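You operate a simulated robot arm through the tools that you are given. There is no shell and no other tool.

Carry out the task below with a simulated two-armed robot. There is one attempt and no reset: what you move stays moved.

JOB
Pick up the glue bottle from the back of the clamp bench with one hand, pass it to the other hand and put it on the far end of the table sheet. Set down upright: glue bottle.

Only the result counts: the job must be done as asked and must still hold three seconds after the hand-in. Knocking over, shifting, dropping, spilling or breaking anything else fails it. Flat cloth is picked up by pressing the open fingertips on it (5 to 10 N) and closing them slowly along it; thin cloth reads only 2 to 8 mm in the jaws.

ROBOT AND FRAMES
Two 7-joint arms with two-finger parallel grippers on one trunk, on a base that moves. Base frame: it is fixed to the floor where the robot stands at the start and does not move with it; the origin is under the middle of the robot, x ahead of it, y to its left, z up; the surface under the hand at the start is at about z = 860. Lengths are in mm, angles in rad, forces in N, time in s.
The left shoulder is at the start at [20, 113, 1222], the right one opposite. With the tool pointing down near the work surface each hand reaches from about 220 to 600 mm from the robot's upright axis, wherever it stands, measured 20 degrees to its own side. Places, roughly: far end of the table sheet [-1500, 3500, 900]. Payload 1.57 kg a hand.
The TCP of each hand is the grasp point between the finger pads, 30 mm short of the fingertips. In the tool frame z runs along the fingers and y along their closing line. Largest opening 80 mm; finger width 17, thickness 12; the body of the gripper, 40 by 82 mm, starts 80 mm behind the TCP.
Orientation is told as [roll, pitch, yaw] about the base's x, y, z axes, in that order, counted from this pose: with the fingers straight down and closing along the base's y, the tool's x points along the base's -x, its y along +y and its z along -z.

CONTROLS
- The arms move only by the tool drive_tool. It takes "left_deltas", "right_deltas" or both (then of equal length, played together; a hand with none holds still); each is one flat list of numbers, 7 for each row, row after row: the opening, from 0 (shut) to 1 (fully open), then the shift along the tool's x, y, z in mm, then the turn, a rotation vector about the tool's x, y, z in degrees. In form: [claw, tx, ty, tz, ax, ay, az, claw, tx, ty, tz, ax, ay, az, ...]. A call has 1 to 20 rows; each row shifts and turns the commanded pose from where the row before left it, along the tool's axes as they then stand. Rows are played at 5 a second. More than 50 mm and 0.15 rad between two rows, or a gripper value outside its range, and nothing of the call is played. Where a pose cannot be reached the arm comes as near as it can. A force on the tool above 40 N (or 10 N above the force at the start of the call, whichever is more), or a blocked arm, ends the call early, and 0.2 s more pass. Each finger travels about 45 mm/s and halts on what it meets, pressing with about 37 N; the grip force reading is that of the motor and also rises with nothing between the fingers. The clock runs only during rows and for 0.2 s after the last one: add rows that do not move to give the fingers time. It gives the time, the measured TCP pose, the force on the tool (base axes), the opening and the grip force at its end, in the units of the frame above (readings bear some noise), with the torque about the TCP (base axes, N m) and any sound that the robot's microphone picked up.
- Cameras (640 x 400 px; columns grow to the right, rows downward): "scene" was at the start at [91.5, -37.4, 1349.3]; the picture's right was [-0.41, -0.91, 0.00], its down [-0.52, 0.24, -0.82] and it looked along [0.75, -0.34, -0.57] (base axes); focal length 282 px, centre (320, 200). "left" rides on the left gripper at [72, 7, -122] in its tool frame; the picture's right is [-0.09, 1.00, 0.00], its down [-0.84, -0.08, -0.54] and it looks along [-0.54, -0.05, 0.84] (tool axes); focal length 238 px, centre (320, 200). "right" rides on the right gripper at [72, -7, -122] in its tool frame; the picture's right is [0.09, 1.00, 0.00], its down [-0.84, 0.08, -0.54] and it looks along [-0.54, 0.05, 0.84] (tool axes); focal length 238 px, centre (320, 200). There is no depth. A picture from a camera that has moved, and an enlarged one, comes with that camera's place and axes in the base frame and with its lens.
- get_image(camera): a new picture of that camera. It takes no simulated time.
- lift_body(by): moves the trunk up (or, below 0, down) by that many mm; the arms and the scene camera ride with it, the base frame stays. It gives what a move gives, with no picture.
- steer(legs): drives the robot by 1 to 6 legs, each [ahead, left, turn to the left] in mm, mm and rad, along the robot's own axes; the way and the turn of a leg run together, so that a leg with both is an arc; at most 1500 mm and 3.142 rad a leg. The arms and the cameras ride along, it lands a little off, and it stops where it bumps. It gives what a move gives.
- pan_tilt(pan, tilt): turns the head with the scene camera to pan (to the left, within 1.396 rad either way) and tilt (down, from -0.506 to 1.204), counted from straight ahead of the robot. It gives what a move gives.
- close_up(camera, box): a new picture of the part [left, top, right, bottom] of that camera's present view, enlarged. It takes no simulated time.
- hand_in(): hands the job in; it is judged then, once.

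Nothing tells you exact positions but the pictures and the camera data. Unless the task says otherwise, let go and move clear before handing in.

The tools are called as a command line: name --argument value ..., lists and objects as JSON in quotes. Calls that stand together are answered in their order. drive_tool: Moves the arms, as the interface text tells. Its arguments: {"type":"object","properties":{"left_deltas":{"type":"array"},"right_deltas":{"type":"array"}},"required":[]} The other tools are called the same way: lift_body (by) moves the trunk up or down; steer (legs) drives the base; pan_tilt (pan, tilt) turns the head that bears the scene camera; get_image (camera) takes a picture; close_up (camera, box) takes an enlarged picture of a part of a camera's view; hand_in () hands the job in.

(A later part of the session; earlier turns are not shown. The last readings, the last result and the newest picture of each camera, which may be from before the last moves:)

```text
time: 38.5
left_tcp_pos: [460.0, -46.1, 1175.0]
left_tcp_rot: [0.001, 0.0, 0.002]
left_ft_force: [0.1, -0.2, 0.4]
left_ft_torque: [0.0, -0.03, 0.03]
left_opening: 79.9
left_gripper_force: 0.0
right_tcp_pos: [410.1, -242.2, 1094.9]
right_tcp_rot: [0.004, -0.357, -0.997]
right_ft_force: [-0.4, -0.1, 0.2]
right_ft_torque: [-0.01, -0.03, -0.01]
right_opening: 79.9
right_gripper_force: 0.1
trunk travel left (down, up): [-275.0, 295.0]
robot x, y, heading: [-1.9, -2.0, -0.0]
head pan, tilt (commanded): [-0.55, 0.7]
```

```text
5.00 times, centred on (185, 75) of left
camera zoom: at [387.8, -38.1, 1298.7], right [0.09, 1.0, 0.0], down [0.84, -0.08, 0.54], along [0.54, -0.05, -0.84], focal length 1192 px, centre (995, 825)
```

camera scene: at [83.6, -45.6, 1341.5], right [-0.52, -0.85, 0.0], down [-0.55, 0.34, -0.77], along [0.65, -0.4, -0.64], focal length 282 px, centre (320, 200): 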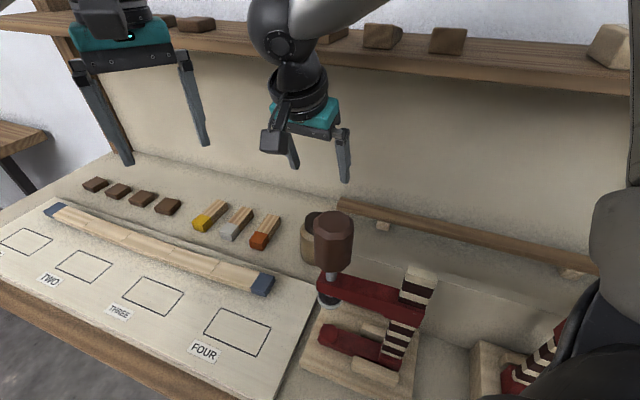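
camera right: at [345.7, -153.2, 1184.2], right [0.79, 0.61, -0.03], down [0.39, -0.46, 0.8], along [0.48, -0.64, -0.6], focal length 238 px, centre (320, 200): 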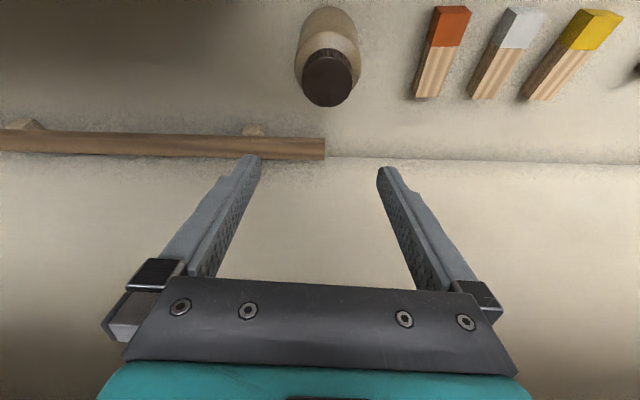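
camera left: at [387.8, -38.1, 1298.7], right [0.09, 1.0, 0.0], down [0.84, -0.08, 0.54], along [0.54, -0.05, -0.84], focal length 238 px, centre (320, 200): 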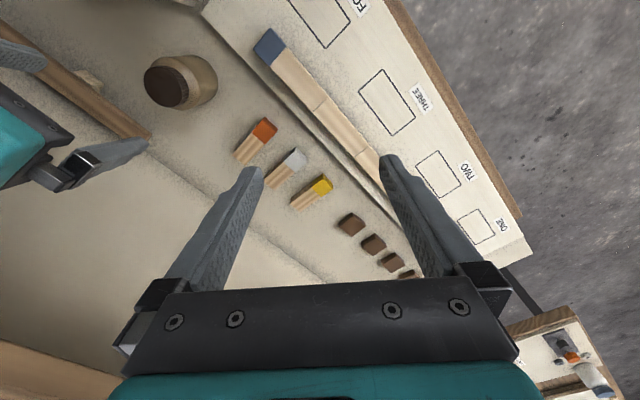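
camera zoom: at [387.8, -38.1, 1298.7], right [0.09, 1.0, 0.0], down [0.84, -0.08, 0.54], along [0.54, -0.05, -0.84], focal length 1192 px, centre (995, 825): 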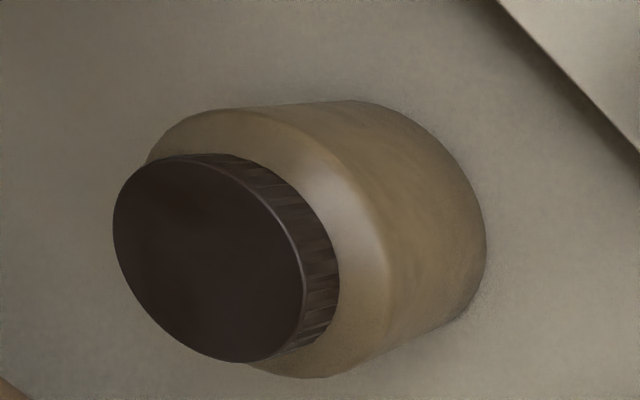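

The bottle's axis is about 2 mm to the left of the hand's axis; I'll correct that and go down to just above the cap.

drive_tool --right_deltas '[1, 12.1, 0.6, 29.3, 0, 0, 0, 1, 12.1, 0.6, 29.3, 0, 0, 0, 1, 12.1, 0.6, 29.3, 0, 0, 0, 1, 0, 0, 0, 0, 0, 0]'

close_up --camera "right" --box '[220, 20, 420, 200]'

get_image --camera "scene"

close_up --camera "left" --box '[60, 20, 240, 140]'

```text
time: 39.5
left_tcp_pos: [460.1, -45.9, 1176.1]
left_tcp_rot: [0.0, 0.0, 0.002]
left_ft_force: [0.3, 0.1, 0.2]
left_ft_torque: [0.01, -0.01, -0.02]
left_opening: 79.9
left_gripper_force: 0.1
right_tcp_pos: [410.1, -237.1, 998.9]
right_tcp_rot: [0.004, -0.356, -0.994]
right_ft_force: [0.4, 0.0, -0.1]
right_ft_torque: [-0.01, 0.03, -0.02]
right_opening: 80.1
right_gripper_force: 0.1
trunk travel left (down, up): [-275.0, 295.0]
robot x, y, heading: [3.3, -5.4, 0.002]
head pan, tilt (commanded): [-0.55, 0.7]
```

```text
2.22 times, centred on (320, 110) of right
camera zoom: at [345.6, -149.3, 1088.4], right [0.79, 0.62, -0.03], down [0.39, -0.46, 0.8], along [0.48, -0.64, -0.6], focal length 530 px, centre (320, 400)
```

zoom: 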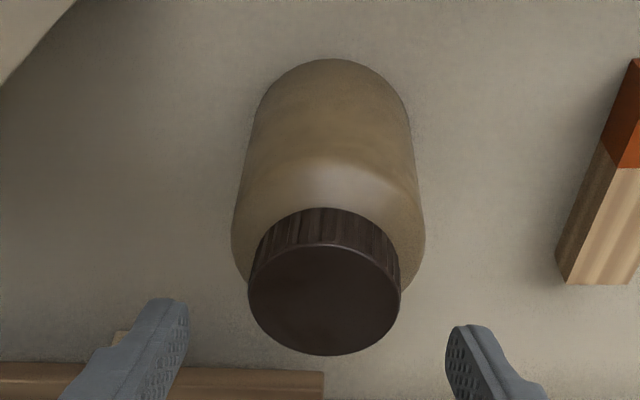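

```text
taken
camera scene: at [83.5, -45.5, 1341.5], right [-0.52, -0.85, 0.0], down [-0.55, 0.34, -0.77], along [0.65, -0.4, -0.64], focal length 282 px, centre (320, 200)
```

scene: 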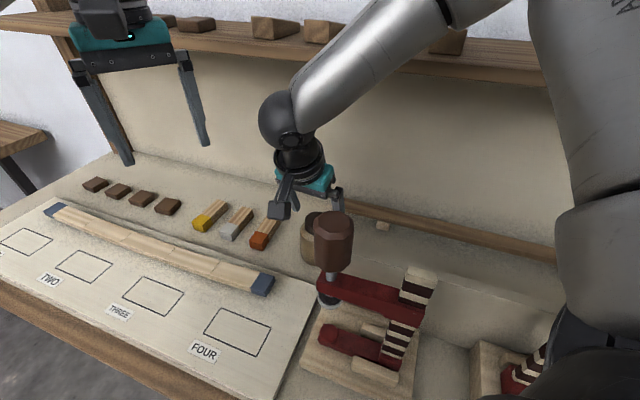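

```text
3.33 times, centred on (150, 80) of left
camera zoom: at [387.7, -38.0, 1298.7], right [0.09, 1.0, 0.0], down [0.84, -0.08, 0.54], along [0.54, -0.05, -0.84], focal length 794 px, centre (887, 600)
```

zoom: 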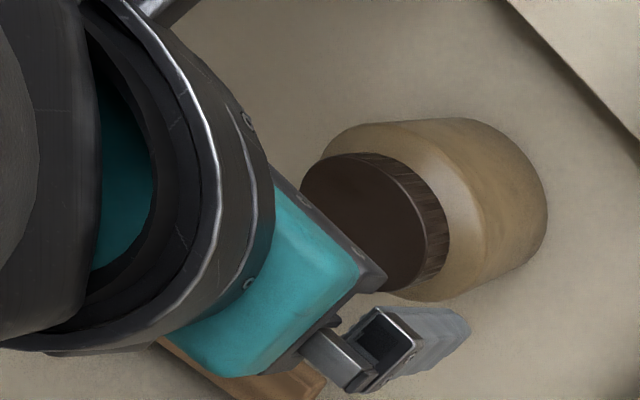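

The hand is centred on the bottle to within a millimetre, and the camera box is over free bench. I'll descend around the body.

drive_tool --right_deltas '[1, 7, 0, 18.7, 0, 0, 0, 1, 7, 0, 18.7, 0, 0, 0, 1, 0, 0, 0, 0, 0, 0]'

close_up --camera "right" --box '[200, 40, 440, 260]'

close_up --camera "scene" --box '[220, 60, 420, 320]'

```text
time: 40.3
left_tcp_pos: [460.4, -44.7, 1176.1]
left_tcp_rot: [0.0, 0.001, 0.003]
left_ft_force: [-0.1, 0.1, 0.2]
left_ft_torque: [0.0, -0.01, 0.03]
left_opening: 79.8
left_gripper_force: 0.1
right_tcp_pos: [409.9, -236.8, 958.5]
right_tcp_rot: [0.003, -0.356, -0.994]
right_ft_force: [0.3, 1.6, -0.2]
right_ft_torque: [0.0, -0.01, 0.01]
right_opening: 80.0
right_gripper_force: 0.1
trunk travel left (down, up): [-275.0, 295.0]
robot x, y, heading: [-1.6, -3.1, 0.003]
head pan, tilt (commanded): [-0.55, 0.7]
```

```text
1.82 times, centred on (320, 150) of right
camera zoom: at [345.5, -148.8, 1048.9], right [0.79, 0.62, -0.03], down [0.39, -0.46, 0.8], along [0.48, -0.64, -0.6], focal length 433 px, centre (320, 291)
```

zoom: 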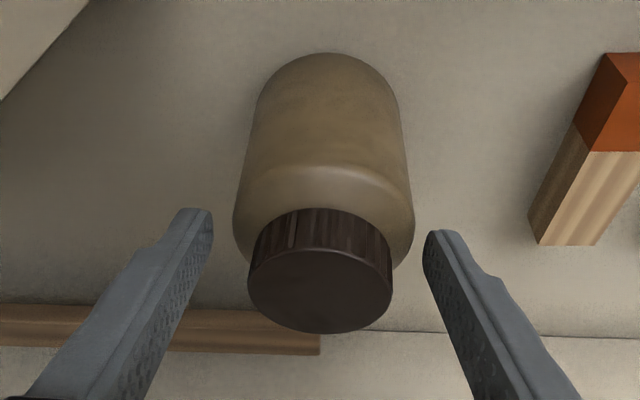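

```text
1.54 times, centred on (320, 190) of scene
camera zoom: at [83.6, -45.5, 1341.5], right [-0.52, -0.85, 0.0], down [-0.55, 0.34, -0.77], along [0.65, -0.4, -0.64], focal length 434 px, centre (320, 215)
```

zoom: 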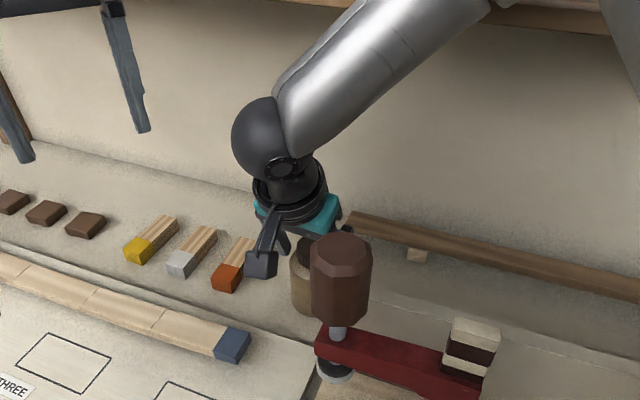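

The right gap is slightly tighter, so I'll shift the hand 1.4 mm along its closing line while going down the last 38 mm.

drive_tool --right_deltas '[1, 0, 1.4, 0, 0, 0, 0, 1, 4.4, 0, 11.9, 0, 0, 0, 1, 4.4, 0, 11.9, 0, 0, 0, 1, 4.4, 0, 11.9, 0, 0, 0, 1, 0, 0, 0, 0, 0, 0]'

close_up --camera "right" --box '[200, 40, 440, 260]'

close_up --camera "scene" --box '[220, 60, 420, 320]'

close_up --camera "left" --box '[60, 20, 240, 140]'

```text
time: 41.5
left_tcp_pos: [460.5, -45.9, 1177.3]
left_tcp_rot: [-0.001, 0.0, 0.002]
left_ft_force: [-0.1, -0.2, -0.2]
left_ft_torque: [-0.01, 0.02, -0.01]
left_opening: 80.0
left_gripper_force: 0.1
right_tcp_pos: [409.7, -236.5, 921.2]
right_tcp_rot: [0.004, -0.358, -0.994]
right_ft_force: [-0.2, -0.8, 0.0]
right_ft_torque: [-0.02, -0.01, -0.02]
right_opening: 79.8
right_gripper_force: 0.1
trunk travel left (down, up): [-275.0, 295.0]
robot x, y, heading: [2.2, -2.6, 0.001]
head pan, tilt (commanded): [-0.55, 0.7]
```

```text
1.82 times, centred on (320, 150) of right
camera zoom: at [346.6, -148.6, 1011.1], right [0.79, 0.62, -0.03], down [0.39, -0.46, 0.8], along [0.48, -0.64, -0.6], focal length 433 px, centre (320, 291)
```

zoom: 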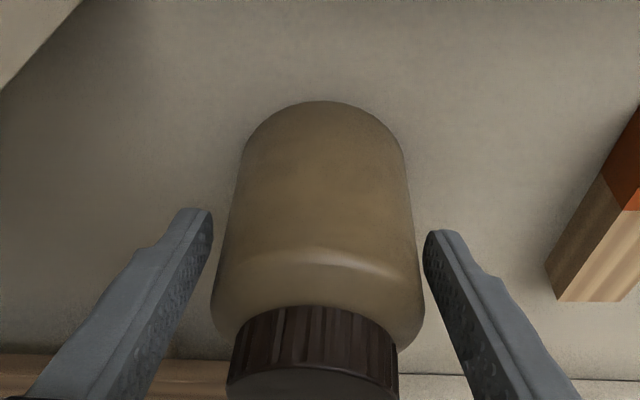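

```text
1.54 times, centred on (320, 190) of scene
camera zoom: at [83.7, -45.6, 1341.5], right [-0.52, -0.85, 0.0], down [-0.55, 0.34, -0.77], along [0.65, -0.4, -0.64], focal length 434 px, centre (320, 215)
```

zoom: 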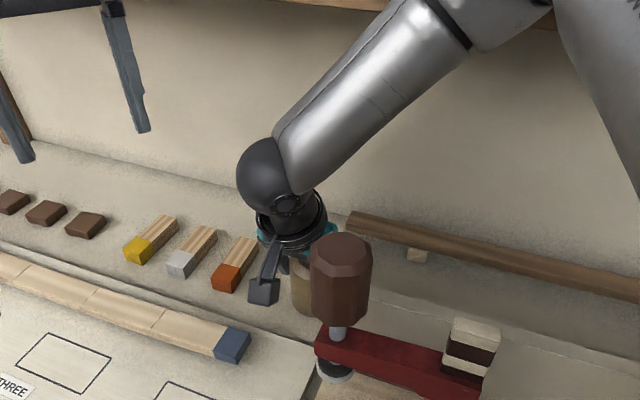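

```text
3.33 times, centred on (150, 80) of left
camera zoom: at [387.8, -38.0, 1298.7], right [0.09, 1.0, 0.0], down [0.84, -0.08, 0.54], along [0.54, -0.05, -0.84], focal length 794 px, centre (887, 600)
```

zoom: 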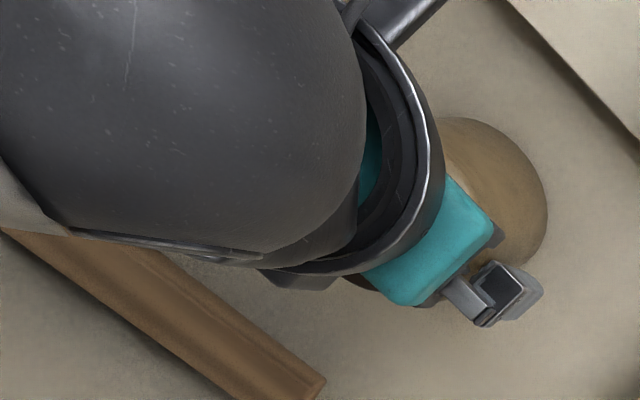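

No contact, the body is between the fingers. I'll close in small steps and watch the width and grip force so as not to squeeze harder than needed.

drive_tool --right_deltas '[0.92, 0, 0, 0, 0, 0, 0, 0.88, 0, 0, 0, 0, 0, 0, 0.85, 0, 0, 0, 0, 0, 0, 0.83, 0, 0, 0, 0, 0, 0, 0.83, 0, 0, 0, 0, 0, 0]'

drive_tool --right_deltas '[0.81, 0, 0, 0, 0, 0, 0, 0.81, 0, 0, 0, 0, 0, 0]'

drive_tool --right_deltas '[0.79, 0, 0, 0, 0, 0, 0, 0.79, 0, 0, 0, 0, 0, 0]'

```text
time: 42.7
left_tcp_pos: [460.0, -44.4, 1174.2]
left_tcp_rot: [0.0, 0.0, 0.002]
left_ft_force: [0.1, -0.3, 0.4]
left_ft_torque: [-0.03, -0.03, 0.01]
left_opening: 79.9
left_gripper_force: 0.0
right_tcp_pos: [411.5, -237.2, 921.5]
right_tcp_rot: [0.004, -0.355, -0.995]
right_ft_force: [-0.1, 0.8, 0.2]
right_ft_torque: [0.0, -0.02, 0.0]
right_opening: 67.4
right_gripper_force: 2.8
trunk travel left (down, up): [-275.0, 295.0]
robot x, y, heading: [-1.8, 3.5, -0.003]
head pan, tilt (commanded): [-0.55, 0.7]
```

```text
time: 43.3
left_tcp_pos: [460.8, -44.8, 1176.4]
left_tcp_rot: [0.0, 0.001, 0.001]
left_ft_force: [0.4, 0.0, 0.2]
left_ft_torque: [0.01, 0.0, -0.01]
left_opening: 80.3
left_gripper_force: 0.0
right_tcp_pos: [410.8, -237.1, 921.3]
right_tcp_rot: [0.002, -0.357, -0.993]
right_ft_force: [0.4, -0.2, 0.5]
right_ft_torque: [0.02, 0.08, 0.01]
right_opening: 66.8
right_gripper_force: 32.4
trunk travel left (down, up): [-275.0, 295.0]
robot x, y, heading: [2.9, 1.1, 0.001]
head pan, tilt (commanded): [-0.55, 0.7]
```

```text
time: 43.9
left_tcp_pos: [461.2, -44.6, 1176.5]
left_tcp_rot: [0.0, 0.0, 0.002]
left_ft_force: [-0.1, -0.1, 0.5]
left_ft_torque: [-0.01, -0.04, -0.01]
left_opening: 79.7
left_gripper_force: 0.0
right_tcp_pos: [412.0, -237.1, 921.9]
right_tcp_rot: [0.005, -0.357, -0.996]
right_ft_force: [0.8, 0.3, 0.8]
right_ft_torque: [0.02, 0.1, -0.01]
right_opening: 66.8
right_gripper_force: 37.1
trunk travel left (down, up): [-275.0, 295.0]
robot x, y, heading: [-3.6, -4.4, 0.004]
head pan, tilt (commanded): [-0.55, 0.7]
```

The body is held at 66.8 mm with full grip and no sound. I'll lift a few millimetres and check the load and that the cap stays.

drive_tool --right_deltas '[0.75, -1.05, 0, -2.8, 0, 0, 0, 0.75, -1.05, 0, -2.8, 0, 0, 0, 0.75, 0, 0, 0, 0, 0, 0]'

close_up --camera "right" --box '[200, 40, 440, 260]'

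close_up --camera "scene" --box '[260, 160, 360, 290]'

```text
time: 44.7
left_tcp_pos: [461.1, -45.6, 1175.5]
left_tcp_rot: [0.001, 0.0, 0.003]
left_ft_force: [-0.8, -0.2, -0.1]
left_ft_torque: [0.0, 0.02, -0.01]
left_opening: 80.0
left_gripper_force: 0.2
right_tcp_pos: [412.9, -236.7, 928.1]
right_tcp_rot: [0.001, -0.356, -0.995]
right_ft_force: [0.3, -0.1, -3.5]
right_ft_torque: [-0.01, -0.01, 0.03]
right_opening: 67.0
right_gripper_force: 37.5
trunk travel left (down, up): [-275.0, 295.0]
robot x, y, heading: [-1.0, -6.0, -0.0]
head pan, tilt (commanded): [-0.55, 0.7]
```

```text
1.82 times, centred on (320, 150) of right
camera zoom: at [346.9, -148.7, 1017.3], right [0.79, 0.62, -0.03], down [0.39, -0.46, 0.8], along [0.48, -0.64, -0.6], focal length 433 px, centre (320, 291)
```

zoom: 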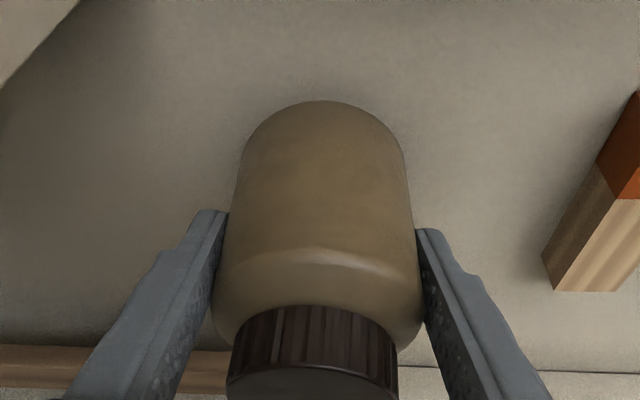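

```text
3.08 times, centred on (310, 225) of scene
camera zoom: at [83.9, -45.7, 1341.4], right [-0.52, -0.85, 0.0], down [-0.55, 0.34, -0.76], along [0.65, -0.4, -0.64], focal length 867 px, centre (351, 123)
```

zoom: 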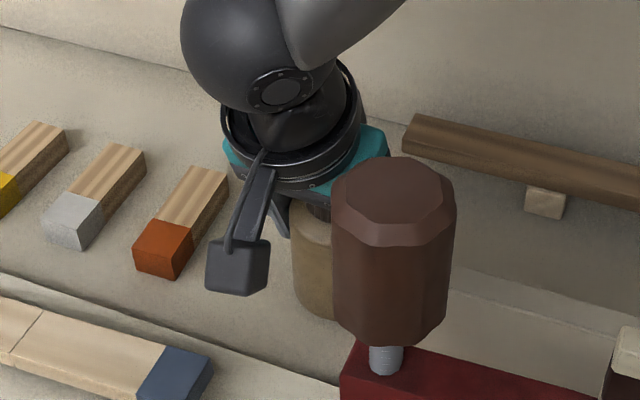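

The load of about 3.5 N shows the whole bottle is lifted, with the cap in place. I'll first move the left hand out of the way to the left and up, then lift the bottle slowly.

drive_tool --left_deltas '[1, 10, 26, -10, 0, 0, 0, 1, 10, 26, -10, 0, 0, 0, 1, 10, 26, -10, 0, 0, 0, 1, 10, 26, -10, 0, 0, 0, 1, 10, 26, -10, 0, 0, 0, 1, 10, 26, -10, 0, 0, 0, 1, 10, 26, -10, 0, 0, 0, 1, 10, 26, -10, 0, 0, 0]'

drive_tool --right_deltas '[0.7, -4.2, 0, -11.2, 0, 0, 0, 0.7, -4.2, 0, -11.2, 0, 0, 0, 0.7, -4.2, 0, -11.2, 0, 0, 0, 0.7, -4.2, 0, -11.2, 0, 0, 0, 0.7, -4.2, 0, -11.2, 0, 0, 0, 0.7, 0, 0, 0, 0, 0, 0]'

get_image --camera "right"

get_image --camera "scene"

```text
time: 46.5
left_tcp_pos: [379.6, 162.9, 1256.9]
left_tcp_rot: [0.001, 0.0, 0.0]
left_ft_force: [-0.2, 0.7, -0.2]
left_ft_torque: [0.01, -0.05, -0.01]
left_opening: 80.0
left_gripper_force: 0.2
right_tcp_pos: [413.0, -236.7, 928.3]
right_tcp_rot: [0.001, -0.357, -0.994]
right_ft_force: [-0.3, 0.0, -2.3]
right_ft_torque: [0.01, 0.04, 0.01]
right_opening: 66.8
right_gripper_force: 36.8
trunk travel left (down, up): [-275.0, 295.0]
robot x, y, heading: [-1.7, 0.7, 0.002]
head pan, tilt (commanded): [-0.55, 0.7]
```

```text
time: 47.9
left_tcp_pos: [379.2, 162.3, 1257.7]
left_tcp_rot: [0.001, 0.002, 0.002]
left_ft_force: [0.3, -0.3, 1.3]
left_ft_torque: [0.01, 0.02, 0.01]
left_opening: 79.8
left_gripper_force: 0.0
right_tcp_pos: [412.6, -237.1, 986.8]
right_tcp_rot: [0.002, -0.354, -0.995]
right_ft_force: [-0.2, -0.7, -2.7]
right_ft_torque: [0.03, 0.01, -0.04]
right_opening: 66.0
right_gripper_force: 37.1
trunk travel left (down, up): [-275.0, 295.0]
robot x, y, heading: [-4.4, -0.7, -0.004]
head pan, tilt (commanded): [-0.55, 0.7]
```

```text
taken
camera right: at [346.8, -148.7, 1077.2], right [0.79, 0.62, -0.03], down [0.39, -0.46, 0.8], along [0.48, -0.64, -0.6], focal length 238 px, centre (320, 200)
```

right: 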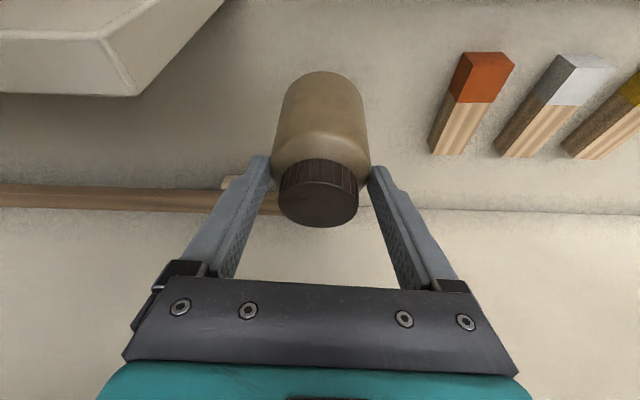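

```text
taken
camera scene: at [84.0, -45.7, 1341.4], right [-0.52, -0.85, 0.0], down [-0.55, 0.34, -0.76], along [0.65, -0.4, -0.64], focal length 282 px, centre (320, 200)
```

scene: 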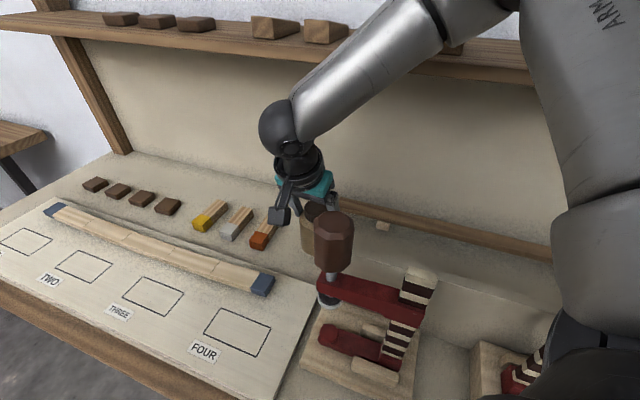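

The bottle hangs upright with its cap on. I'll draw it back away from the shelf and towards the left, slowly.

drive_tool --right_deltas '[0.7, 8.4, 4.5, -3.2, 0, 0, 0, 0.7, 11.2, 6, -4.2, 0, 0, 0, 0.7, 11.2, 6, -4.2, 0, 0, 0, 0.7, 11.2, 6, -4.2, 0, 0, 0, 0.7, 11.2, 6, -4.2, 0, 0, 0, 0.7, 11.2, 6, -4.2, 0, 0, 0, 0.7, 11.2, 6, -4.2, 0, 0, 0, 0.7, 11.2, 6, -4.2, 0, 0, 0, 0.7, 11.2, 6, -4.2, 0, 0, 0, 0.7, 8.4, 4.5, -3.2, 0, 0, 0, 0.7, 0, 0, 0, 0, 0, 0]'

get_image --camera "right"

get_image --camera "scene"

```text
time: 50.3
left_tcp_pos: [381.0, 162.8, 1255.3]
left_tcp_rot: [0.0, 0.0, 0.002]
left_ft_force: [-0.3, 0.5, -0.4]
left_ft_torque: [0.0, -0.01, 0.03]
left_opening: 80.0
left_gripper_force: 0.1
right_tcp_pos: [381.5, -145.4, 1006.0]
right_tcp_rot: [0.003, -0.353, -0.995]
right_ft_force: [-0.4, -0.2, -3.6]
right_ft_torque: [0.01, 0.01, 0.01]
right_opening: 66.2
right_gripper_force: 36.5
right hand out of reach, approached as far as the arm can: row 7, 8, 9, 10
trunk travel left (down, up): [-275.0, 295.0]
robot x, y, heading: [0.6, 2.0, 0.003]
head pan, tilt (commanded): [-0.55, 0.7]
```

```text
taken
camera right: at [318.1, -58.2, 1095.2], right [0.79, 0.62, -0.03], down [0.39, -0.46, 0.8], along [0.48, -0.64, -0.6], focal length 238 px, centre (320, 200)
```

right: 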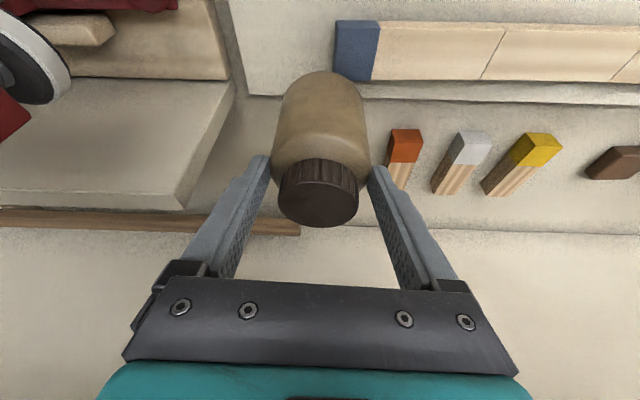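

```text
taken
camera scene: at [83.9, -45.7, 1341.5], right [-0.52, -0.85, 0.0], down [-0.55, 0.34, -0.76], along [0.65, -0.4, -0.64], focal length 282 px, centre (320, 200)
```

scene: 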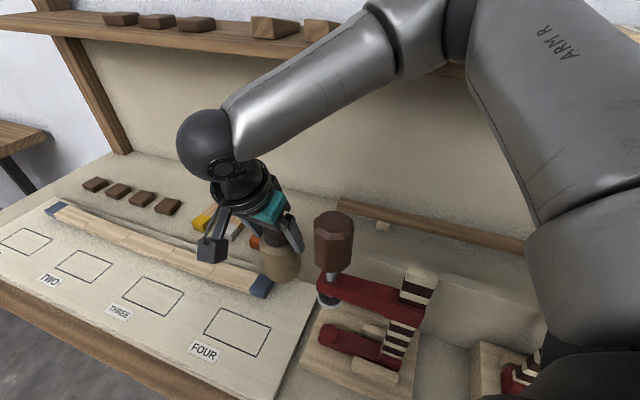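

The right arm reached its limit in this posture but the bottle is well clear of the shelf. I'll raise the trunk so that the bottle passes well above the clamp handle when I back away.

lift_body --by 130

get_image --camera "right"

```text
time: 51.8
left_tcp_pos: [380.8, 162.5, 1386.6]
left_tcp_rot: [0.0, 0.0, 0.002]
left_ft_force: [-0.6, -0.5, -0.2]
left_ft_torque: [-0.01, 0.03, 0.0]
left_opening: 80.1
left_gripper_force: 0.1
right_tcp_pos: [383.6, -145.6, 1135.9]
right_tcp_rot: [0.005, -0.354, -0.994]
right_ft_force: [0.3, 0.0, -4.4]
right_ft_torque: [0.04, 0.02, 0.0]
right_opening: 65.8
right_gripper_force: 36.6
trunk travel left (down, up): [-405.0, 165.0]
robot x, y, heading: [0.1, -0.1, -0.002]
head pan, tilt (commanded): [-0.55, 0.7]
```

```text
taken
camera right: at [318.3, -58.3, 1225.0], right [0.79, 0.62, -0.03], down [0.39, -0.46, 0.8], along [0.48, -0.64, -0.6], focal length 238 px, centre (320, 200)
```

right: 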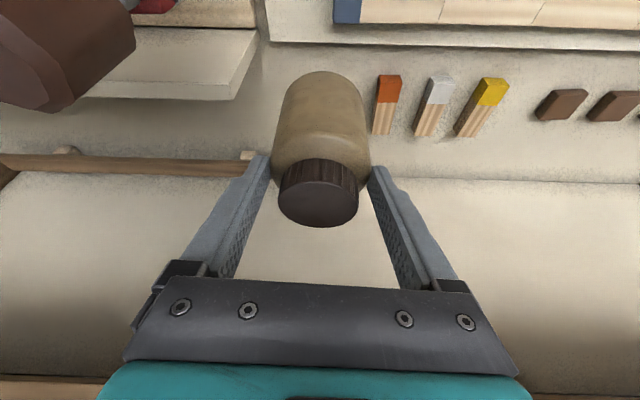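

The bottle and cap are steady. I'll raise another 130 mm.

lift_body --by 130

get_image --camera "right"

get_image --camera "scene"

```text
time: 53.4
left_tcp_pos: [380.4, 162.8, 1515.4]
left_tcp_rot: [0.001, 0.0, 0.0]
left_ft_force: [-0.9, 0.1, 0.0]
left_ft_torque: [0.0, 0.0, -0.01]
left_opening: 80.0
left_gripper_force: 0.1
right_tcp_pos: [382.7, -147.1, 1266.2]
right_tcp_rot: [0.005, -0.355, -0.995]
right_ft_force: [0.1, 0.3, -3.8]
right_ft_torque: [0.01, 0.0, -0.04]
right_opening: 65.9
right_gripper_force: 37.3
trunk travel left (down, up): [-535.0, 35.0]
robot x, y, heading: [-0.7, -1.0, 0.003]
head pan, tilt (commanded): [-0.55, 0.7]
```

```text
taken
camera right: at [318.4, -58.3, 1355.0], right [0.79, 0.62, -0.03], down [0.39, -0.46, 0.8], along [0.48, -0.64, -0.6], focal length 238 px, centre (320, 200)
```

right: 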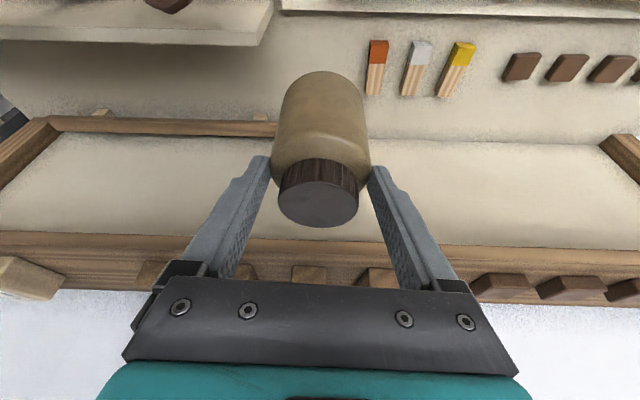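

```text
taken
camera scene: at [84.1, -45.7, 1601.4], right [-0.52, -0.85, 0.0], down [-0.55, 0.34, -0.76], along [0.65, -0.4, -0.64], focal length 282 px, centre (320, 200)
```

scene: 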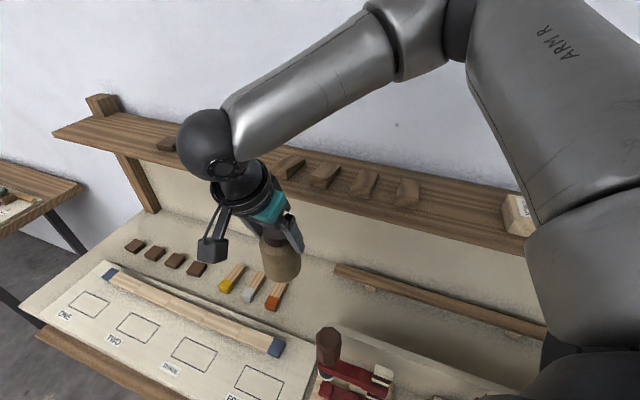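

The bottle is now well above everything on the bench. The bench edge is very close to the robot, so I'll first drive straight away from the bench (diagonally back-left) over floor that I saw to be free.

steer --legs '[[-54, 84, 0]]'

get_image --camera "right"

```text
time: 54.6
left_tcp_pos: [325.4, 246.0, 1517.1]
left_tcp_rot: [-0.001, 0.001, -0.001]
left_ft_force: [-0.6, -0.3, 0.1]
left_ft_torque: [-0.01, -0.01, 0.02]
left_opening: 80.1
left_gripper_force: 0.1
right_tcp_pos: [328.7, -65.5, 1265.6]
right_tcp_rot: [0.004, -0.355, -0.995]
right_ft_force: [0.5, 0.0, -2.7]
right_ft_torque: [0.02, 0.03, -0.01]
right_opening: 65.9
right_gripper_force: 36.9
trunk travel left (down, up): [-535.0, 35.0]
robot x, y, heading: [-52.8, 80.2, 0.0]
head pan, tilt (commanded): [-0.55, 0.7]
```

```text
taken
camera right: at [264.1, 23.7, 1355.1], right [0.79, 0.61, -0.03], down [0.39, -0.46, 0.8], along [0.48, -0.64, -0.6], focal length 238 px, centre (320, 200)
```

right: 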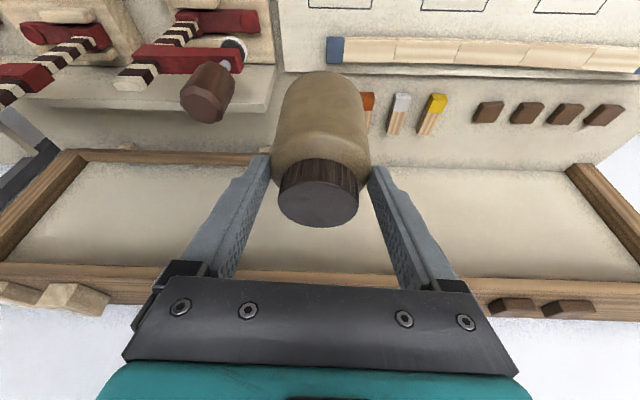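

The short drive was smooth and the cap did not shift. I'll continue backing away from the bench.

steer --legs '[[-190, 294, 0]]'

get_image --camera "right"

pan_tilt --pan 1.39 --tilt 0.5

get_image --camera "scene"

```text
time: 56.8
left_tcp_pos: [137.1, 536.3, 1515.8]
left_tcp_rot: [0.001, -0.001, -0.006]
left_ft_force: [-0.3, -0.2, -0.1]
left_ft_torque: [0.0, -0.01, -0.03]
left_opening: 79.9
left_gripper_force: 0.1
right_tcp_pos: [140.6, 226.5, 1265.3]
right_tcp_rot: [0.006, -0.354, -1.0]
right_ft_force: [0.1, -0.2, -3.0]
right_ft_torque: [-0.02, -0.03, -0.01]
right_opening: 65.8
right_gripper_force: 36.9
trunk travel left (down, up): [-535.0, 35.0]
robot x, y, heading: [-244.4, 372.3, -0.002]
head pan, tilt (commanded): [-0.55, 0.7]
```

```text
taken
camera right: at [75.4, 314.9, 1355.1], right [0.79, 0.61, -0.03], down [0.39, -0.46, 0.8], along [0.48, -0.64, -0.6], focal length 238 px, centre (320, 200)
```

right: 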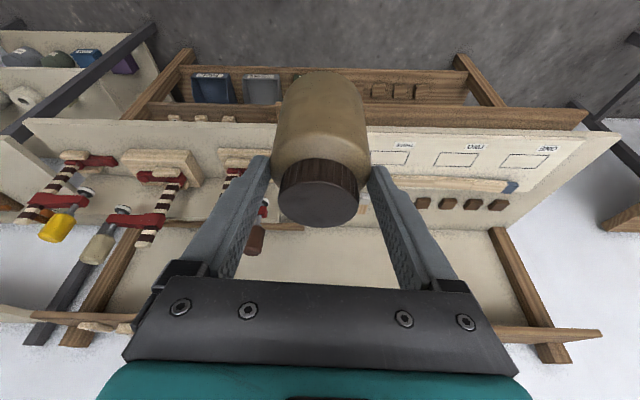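

```text
time: 58.7
left_tcp_pos: [138.4, 534.0, 1515.5]
left_tcp_rot: [0.0, 0.0, -0.004]
left_ft_force: [0.1, -0.1, -0.1]
left_ft_torque: [-0.01, -0.02, 0.0]
left_opening: 80.0
left_gripper_force: 0.0
right_tcp_pos: [140.6, 226.4, 1264.7]
right_tcp_rot: [0.004, -0.353, -0.999]
right_ft_force: [-0.2, 1.4, -3.2]
right_ft_torque: [0.06, 0.04, 0.01]
right_opening: 65.7
right_gripper_force: 36.8
trunk travel left (down, up): [-535.0, 35.0]
robot x, y, heading: [-246.3, 378.4, -0.004]
head pan, tilt (commanded): [1.389, 0.499]
```

```text
taken
camera scene: at [-214.1, 462.8, 1619.2], right [0.98, -0.19, 0.0], down [-0.09, -0.47, -0.88], along [0.16, 0.86, -0.48], focal length 282 px, centre (320, 200)
```

scene: 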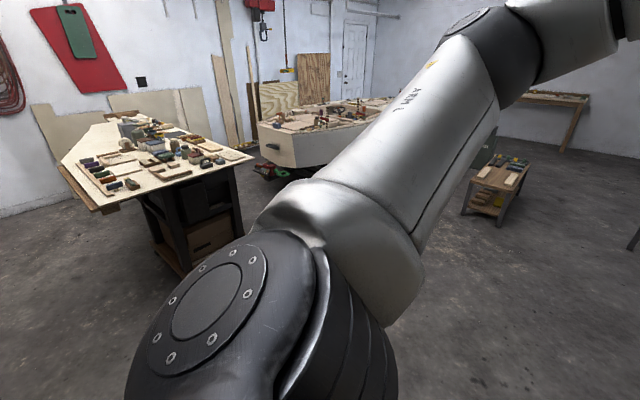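

The bottle is secure and the robot is clear of the bench. I'll enlarge the view of the target table to plan the approach to its far end.

close_up --camera "scene" --box '[40, 95, 270, 235]'

close_up --camera "scene" --box '[230, 60, 450, 220]'

```text
2.78 times, centred on (155, 165) of scene
camera zoom: at [-214.1, 462.8, 1619.2], right [0.98, -0.19, 0.0], down [-0.09, -0.47, -0.88], along [0.16, 0.86, -0.48], focal length 784 px, centre (779, 297)
```

zoom: 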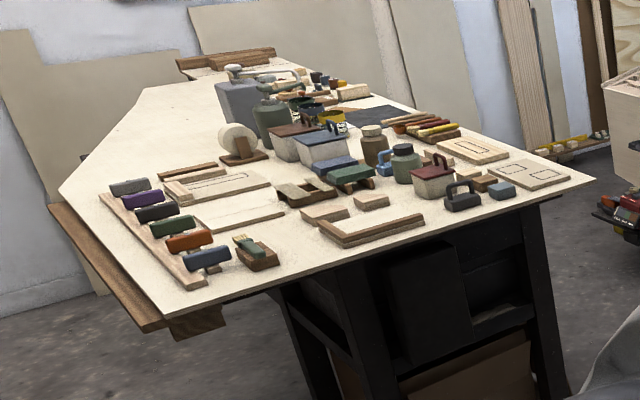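

```text
2.50 times, centred on (340, 140) of scene
camera zoom: at [-214.1, 462.8, 1619.2], right [0.98, -0.19, 0.0], down [-0.09, -0.47, -0.88], along [0.16, 0.86, -0.48], focal length 705 px, centre (270, 350)
```

zoom: 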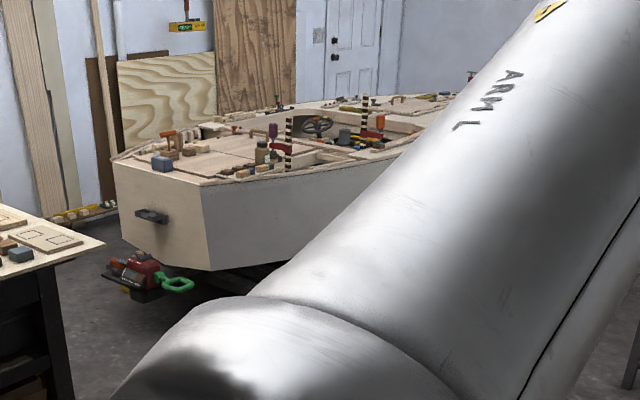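

The far half of the sheet looks free apart from a grey box and planks; I'll check it from nearby later. Here is open space, so I'll prepare the handover now: turn the right hand slowly so its closing line lines up with the left hand's approach.

drive_tool --right_deltas '[0.7, 0, 0, 0, -1.789, 0, -4.795, 0.7, 0, 0, 0, -1.789, 0, -4.795, 0.7, 0, 0, 0, -1.789, 0, -4.795, 0.7, 0, 0, 0, -1.789, 0, -4.795, 0.7, 0, 0, 0, -1.789, 0, -4.795, 0.7, 0, 0, 0, -1.789, 0, -4.795, 0.7, 0, 0, 0, -1.789, 0, -4.795, 0.7, 0, 0, 0, -1.789, 0, -4.795, 0.7, 0, 0, 0, -1.789, 0, -4.795, 0.7, 0, 0, 0, 0, 0, 0]'

pan_tilt --pan -0.1 --tilt 0.6

get_image --camera "scene"

get_image --camera "right"

```text
time: 60.9
left_tcp_pos: [138.3, 534.6, 1516.4]
left_tcp_rot: [0.0, 0.0, -0.004]
left_ft_force: [-0.8, -0.6, -0.2]
left_ft_torque: [0.02, -0.03, 0.02]
left_opening: 80.2
left_gripper_force: 0.1
right_tcp_pos: [139.8, 227.2, 1265.5]
right_tcp_rot: [0.003, -0.358, -0.196]
right_ft_force: [0.1, 0.2, -3.7]
right_ft_torque: [0.02, 0.04, 0.01]
right_opening: 65.8
right_gripper_force: 37.2
trunk travel left (down, up): [-535.0, 35.0]
robot x, y, heading: [-247.4, 375.3, -0.001]
head pan, tilt (commanded): [1.389, 0.499]
```

```text
time: 62.5
left_tcp_pos: [138.3, 535.4, 1515.4]
left_tcp_rot: [-0.001, 0.0, -0.004]
left_ft_force: [-0.3, 0.1, -0.3]
left_ft_torque: [-0.02, -0.01, -0.02]
left_opening: 80.0
left_gripper_force: 0.0
right_tcp_pos: [140.7, 226.5, 1264.3]
right_tcp_rot: [0.006, -0.358, -0.198]
right_ft_force: [1.1, -1.0, -3.0]
right_ft_torque: [0.01, 0.02, -0.01]
right_opening: 65.9
right_gripper_force: 37.1
trunk travel left (down, up): [-535.0, 35.0]
robot x, y, heading: [-242.3, 377.6, -0.004]
head pan, tilt (commanded): [-0.099, 0.6]
```

```text
taken
camera scene: at [-143.2, 364.3, 1610.1], right [-0.1, -0.99, 0.0], down [-0.56, 0.06, -0.82], along [0.82, -0.09, -0.57], focal length 282 px, centre (320, 200)
```

scene: 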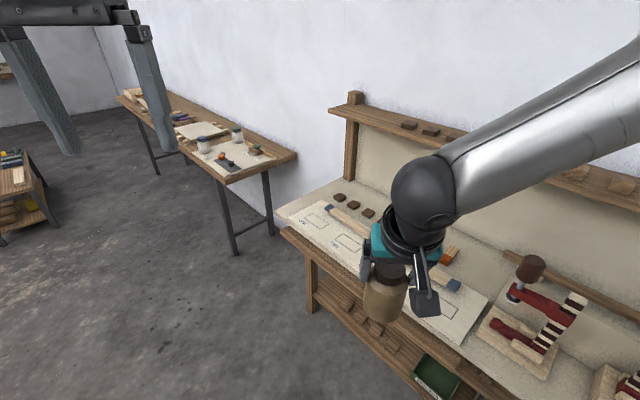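

```text
taken
camera right: at [31.6, 240.8, 1354.7], right [0.11, 0.99, -0.03], down [0.6, -0.04, 0.8], along [0.79, -0.1, -0.6], focal length 238 px, centre (320, 200)
```

right: 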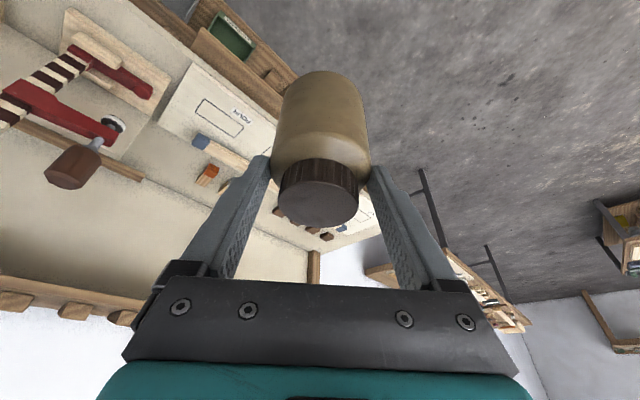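

The rotation works well. I'll turn on to +30°, then move the bottle to the middle in front of the robot.

drive_tool --right_deltas '[0.7, 0, 0, 0, -1.8, 0, -4.835, 0.7, 0, 0, 0, -1.8, 0, -4.835, 0.7, 0, 0, 0, -1.8, 0, -4.835, 0.7, 0, 0, 0, -1.8, 0, -4.835, 0.7, 0, 0, 0, -1.8, 0, -4.835, 0.7, 0, 0, 0, -1.8, 0, -4.835, 0.7, 0, 0, 0, -1.8, 0, -4.835, 0.7, 0, 0, 0, -1.8, 0, -4.835, 0.7, 0, 0, 0, 0, 0, 0]'

```text
time: 64.5
left_tcp_pos: [138.6, 534.2, 1516.7]
left_tcp_rot: [0.001, -0.001, -0.004]
left_ft_force: [0.1, 0.2, 0.0]
left_ft_torque: [-0.02, -0.01, 0.01]
left_opening: 80.0
left_gripper_force: 0.1
right_tcp_pos: [140.7, 226.1, 1264.1]
right_tcp_rot: [0.003, -0.36, 0.525]
right_ft_force: [0.2, 0.5, -3.2]
right_ft_torque: [-0.02, 0.01, 0.03]
right_opening: 65.9
right_gripper_force: 36.5
trunk travel left (down, up): [-535.0, 35.0]
robot x, y, heading: [-246.3, 375.9, 0.001]
head pan, tilt (commanded): [-0.099, 0.6]
```

The right hand is at +30°, the bottle upright. I'll now move it to about 440 mm ahead, 60 mm right of the middle.

drive_tool --right_deltas '[0.7, -9.7, 5.56, 3.64, 0, 0, 0, 0.7, -9.7, 5.56, 3.64, 0, 0, 0, 0.7, -9.7, 5.56, 3.64, 0, 0, 0, 0.7, -9.7, 5.56, 3.64, 0, 0, 0, 0.7, -9.7, 5.56, 3.64, 0, 0, 0, 0.7, -9.7, 5.56, 3.64, 0, 0, 0, 0.7, -9.7, 5.56, 3.64, 0, 0, 0, 0.7, -9.7, 5.56, 3.64, 0, 0, 0, 0.7, -9.7, 5.56, 3.64, 0, 0, 0, 0.7, 0, 0, 0, 0, 0, 0]'

get_image --camera "scene"

get_image --camera "right"

get_image --camera "left"

```text
time: 66.7
left_tcp_pos: [138.3, 534.3, 1517.2]
left_tcp_rot: [0.001, -0.001, -0.004]
left_ft_force: [0.8, 0.4, -0.7]
left_ft_torque: [-0.02, -0.02, -0.01]
left_opening: 79.8
left_gripper_force: 0.0
right_tcp_pos: [194.4, 313.6, 1266.7]
right_tcp_rot: [0.005, -0.361, 0.524]
right_ft_force: [0.1, -0.6, -3.7]
right_ft_torque: [-0.01, 0.03, -0.01]
right_opening: 65.9
right_gripper_force: 36.9
right hand out of reach, approached as far as the arm can: row 9
trunk travel left (down, up): [-535.0, 35.0]
robot x, y, heading: [-245.7, 375.7, -0.006]
head pan, tilt (commanded): [-0.099, 0.6]
```

```text
taken
camera scene: at [-143.3, 364.2, 1610.1], right [-0.1, -0.99, 0.0], down [-0.56, 0.06, -0.83], along [0.82, -0.09, -0.56], focal length 282 px, centre (320, 200)
```

scene: 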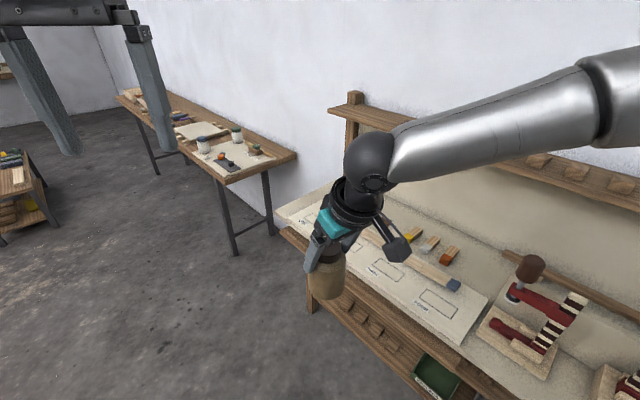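

```text
taken
camera right: at [102.5, 251.8, 1356.7], right [-0.57, 0.82, -0.03], down [0.47, 0.36, 0.8], along [0.67, 0.45, -0.6], focal length 238 px, centre (320, 200)
```

right: 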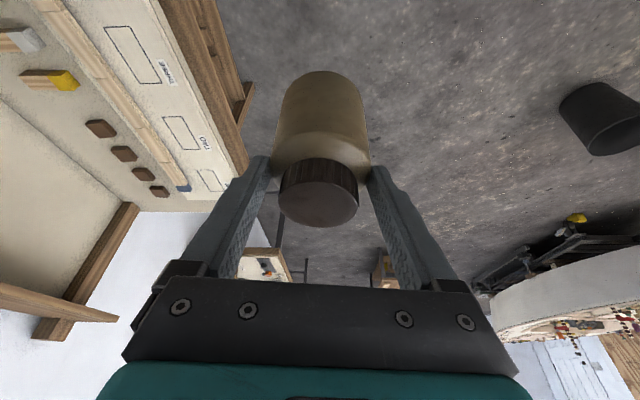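

```text
taken
camera left: at [65.2, 542.4, 1639.0], right [0.1, 1.0, 0.0], down [0.84, -0.08, 0.54], along [0.54, -0.05, -0.84], focal length 238 px, centre (320, 200)
```

left: 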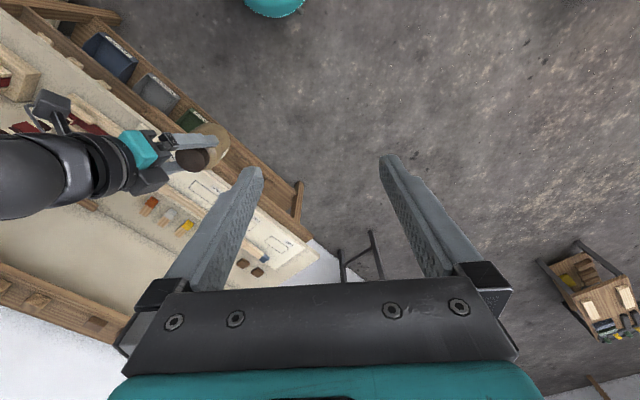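

The right hand holds the bottle centrally ahead of the robot with the cap seated. I'll check uprightness enlarged before bringing in the left hand.

close_up --camera "scene" --box '[270, 180, 430, 310]'

close_up --camera "left" --box '[110, 80, 270, 200]'

```text
3.08 times, centred on (350, 245) of scene
camera zoom: at [-143.3, 364.2, 1610.1], right [-0.1, -0.99, 0.0], down [-0.56, 0.06, -0.83], along [0.82, -0.09, -0.56], focal length 867 px, centre (228, 62)
```

zoom: 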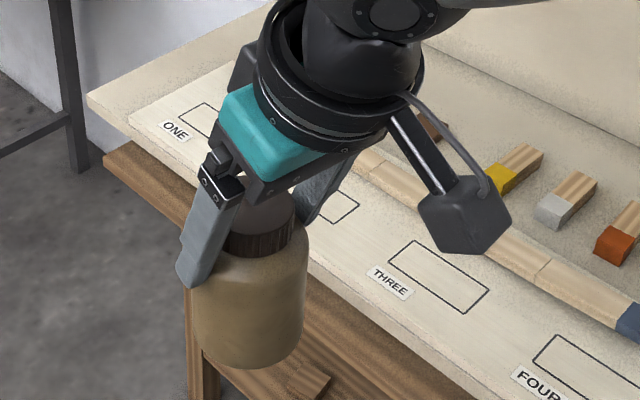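

```text
3.33 times, centred on (190, 140) of left
camera zoom: at [65.2, 542.4, 1639.0], right [0.1, 1.0, 0.0], down [0.84, -0.08, 0.54], along [0.54, -0.05, -0.84], focal length 794 px, centre (753, 400)
```

zoom: 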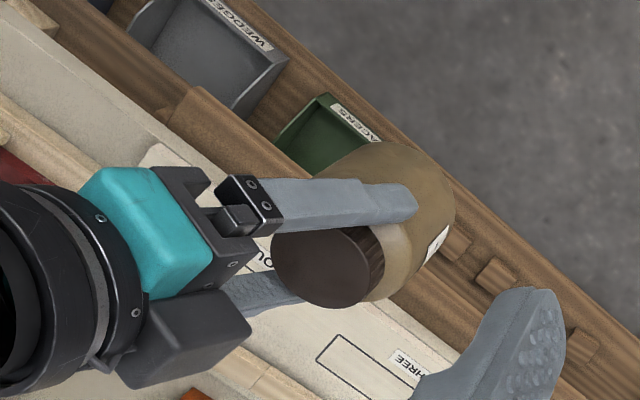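

Comparing views, the bottle has slipped down in the right fingers during the first lift (it has been stable since), so I need its exact place in the hand. I'll measure it in enlarged views.

close_up --camera "right" --box '[230, 50, 410, 240]'

close_up --camera "scene" --box '[290, 220, 370, 310]'

```text
2.11 times, centred on (320, 145) of right
camera zoom: at [102.5, 251.8, 1356.7], right [-0.57, 0.82, -0.03], down [0.47, 0.36, 0.8], along [0.67, 0.45, -0.6], focal length 502 px, centre (320, 316)
```

zoom: 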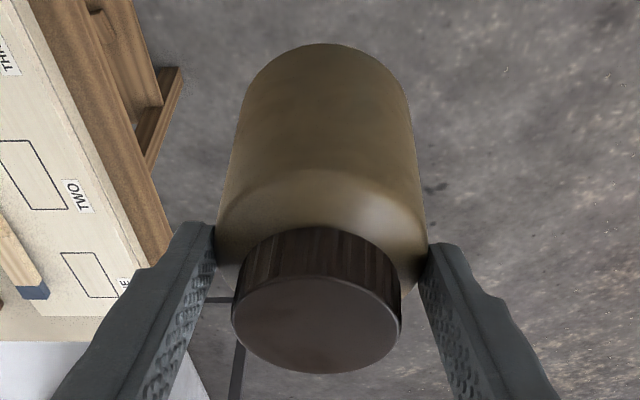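

```text
4.44 times, centred on (330, 265) of scene
camera zoom: at [-143.3, 364.2, 1610.1], right [-0.1, -0.99, 0.0], down [-0.56, 0.06, -0.83], along [0.82, -0.09, -0.56], focal length 1253 px, centre (276, -89)
```

zoom: 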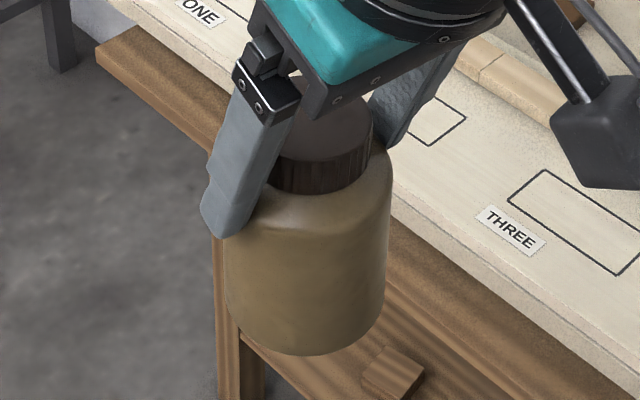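

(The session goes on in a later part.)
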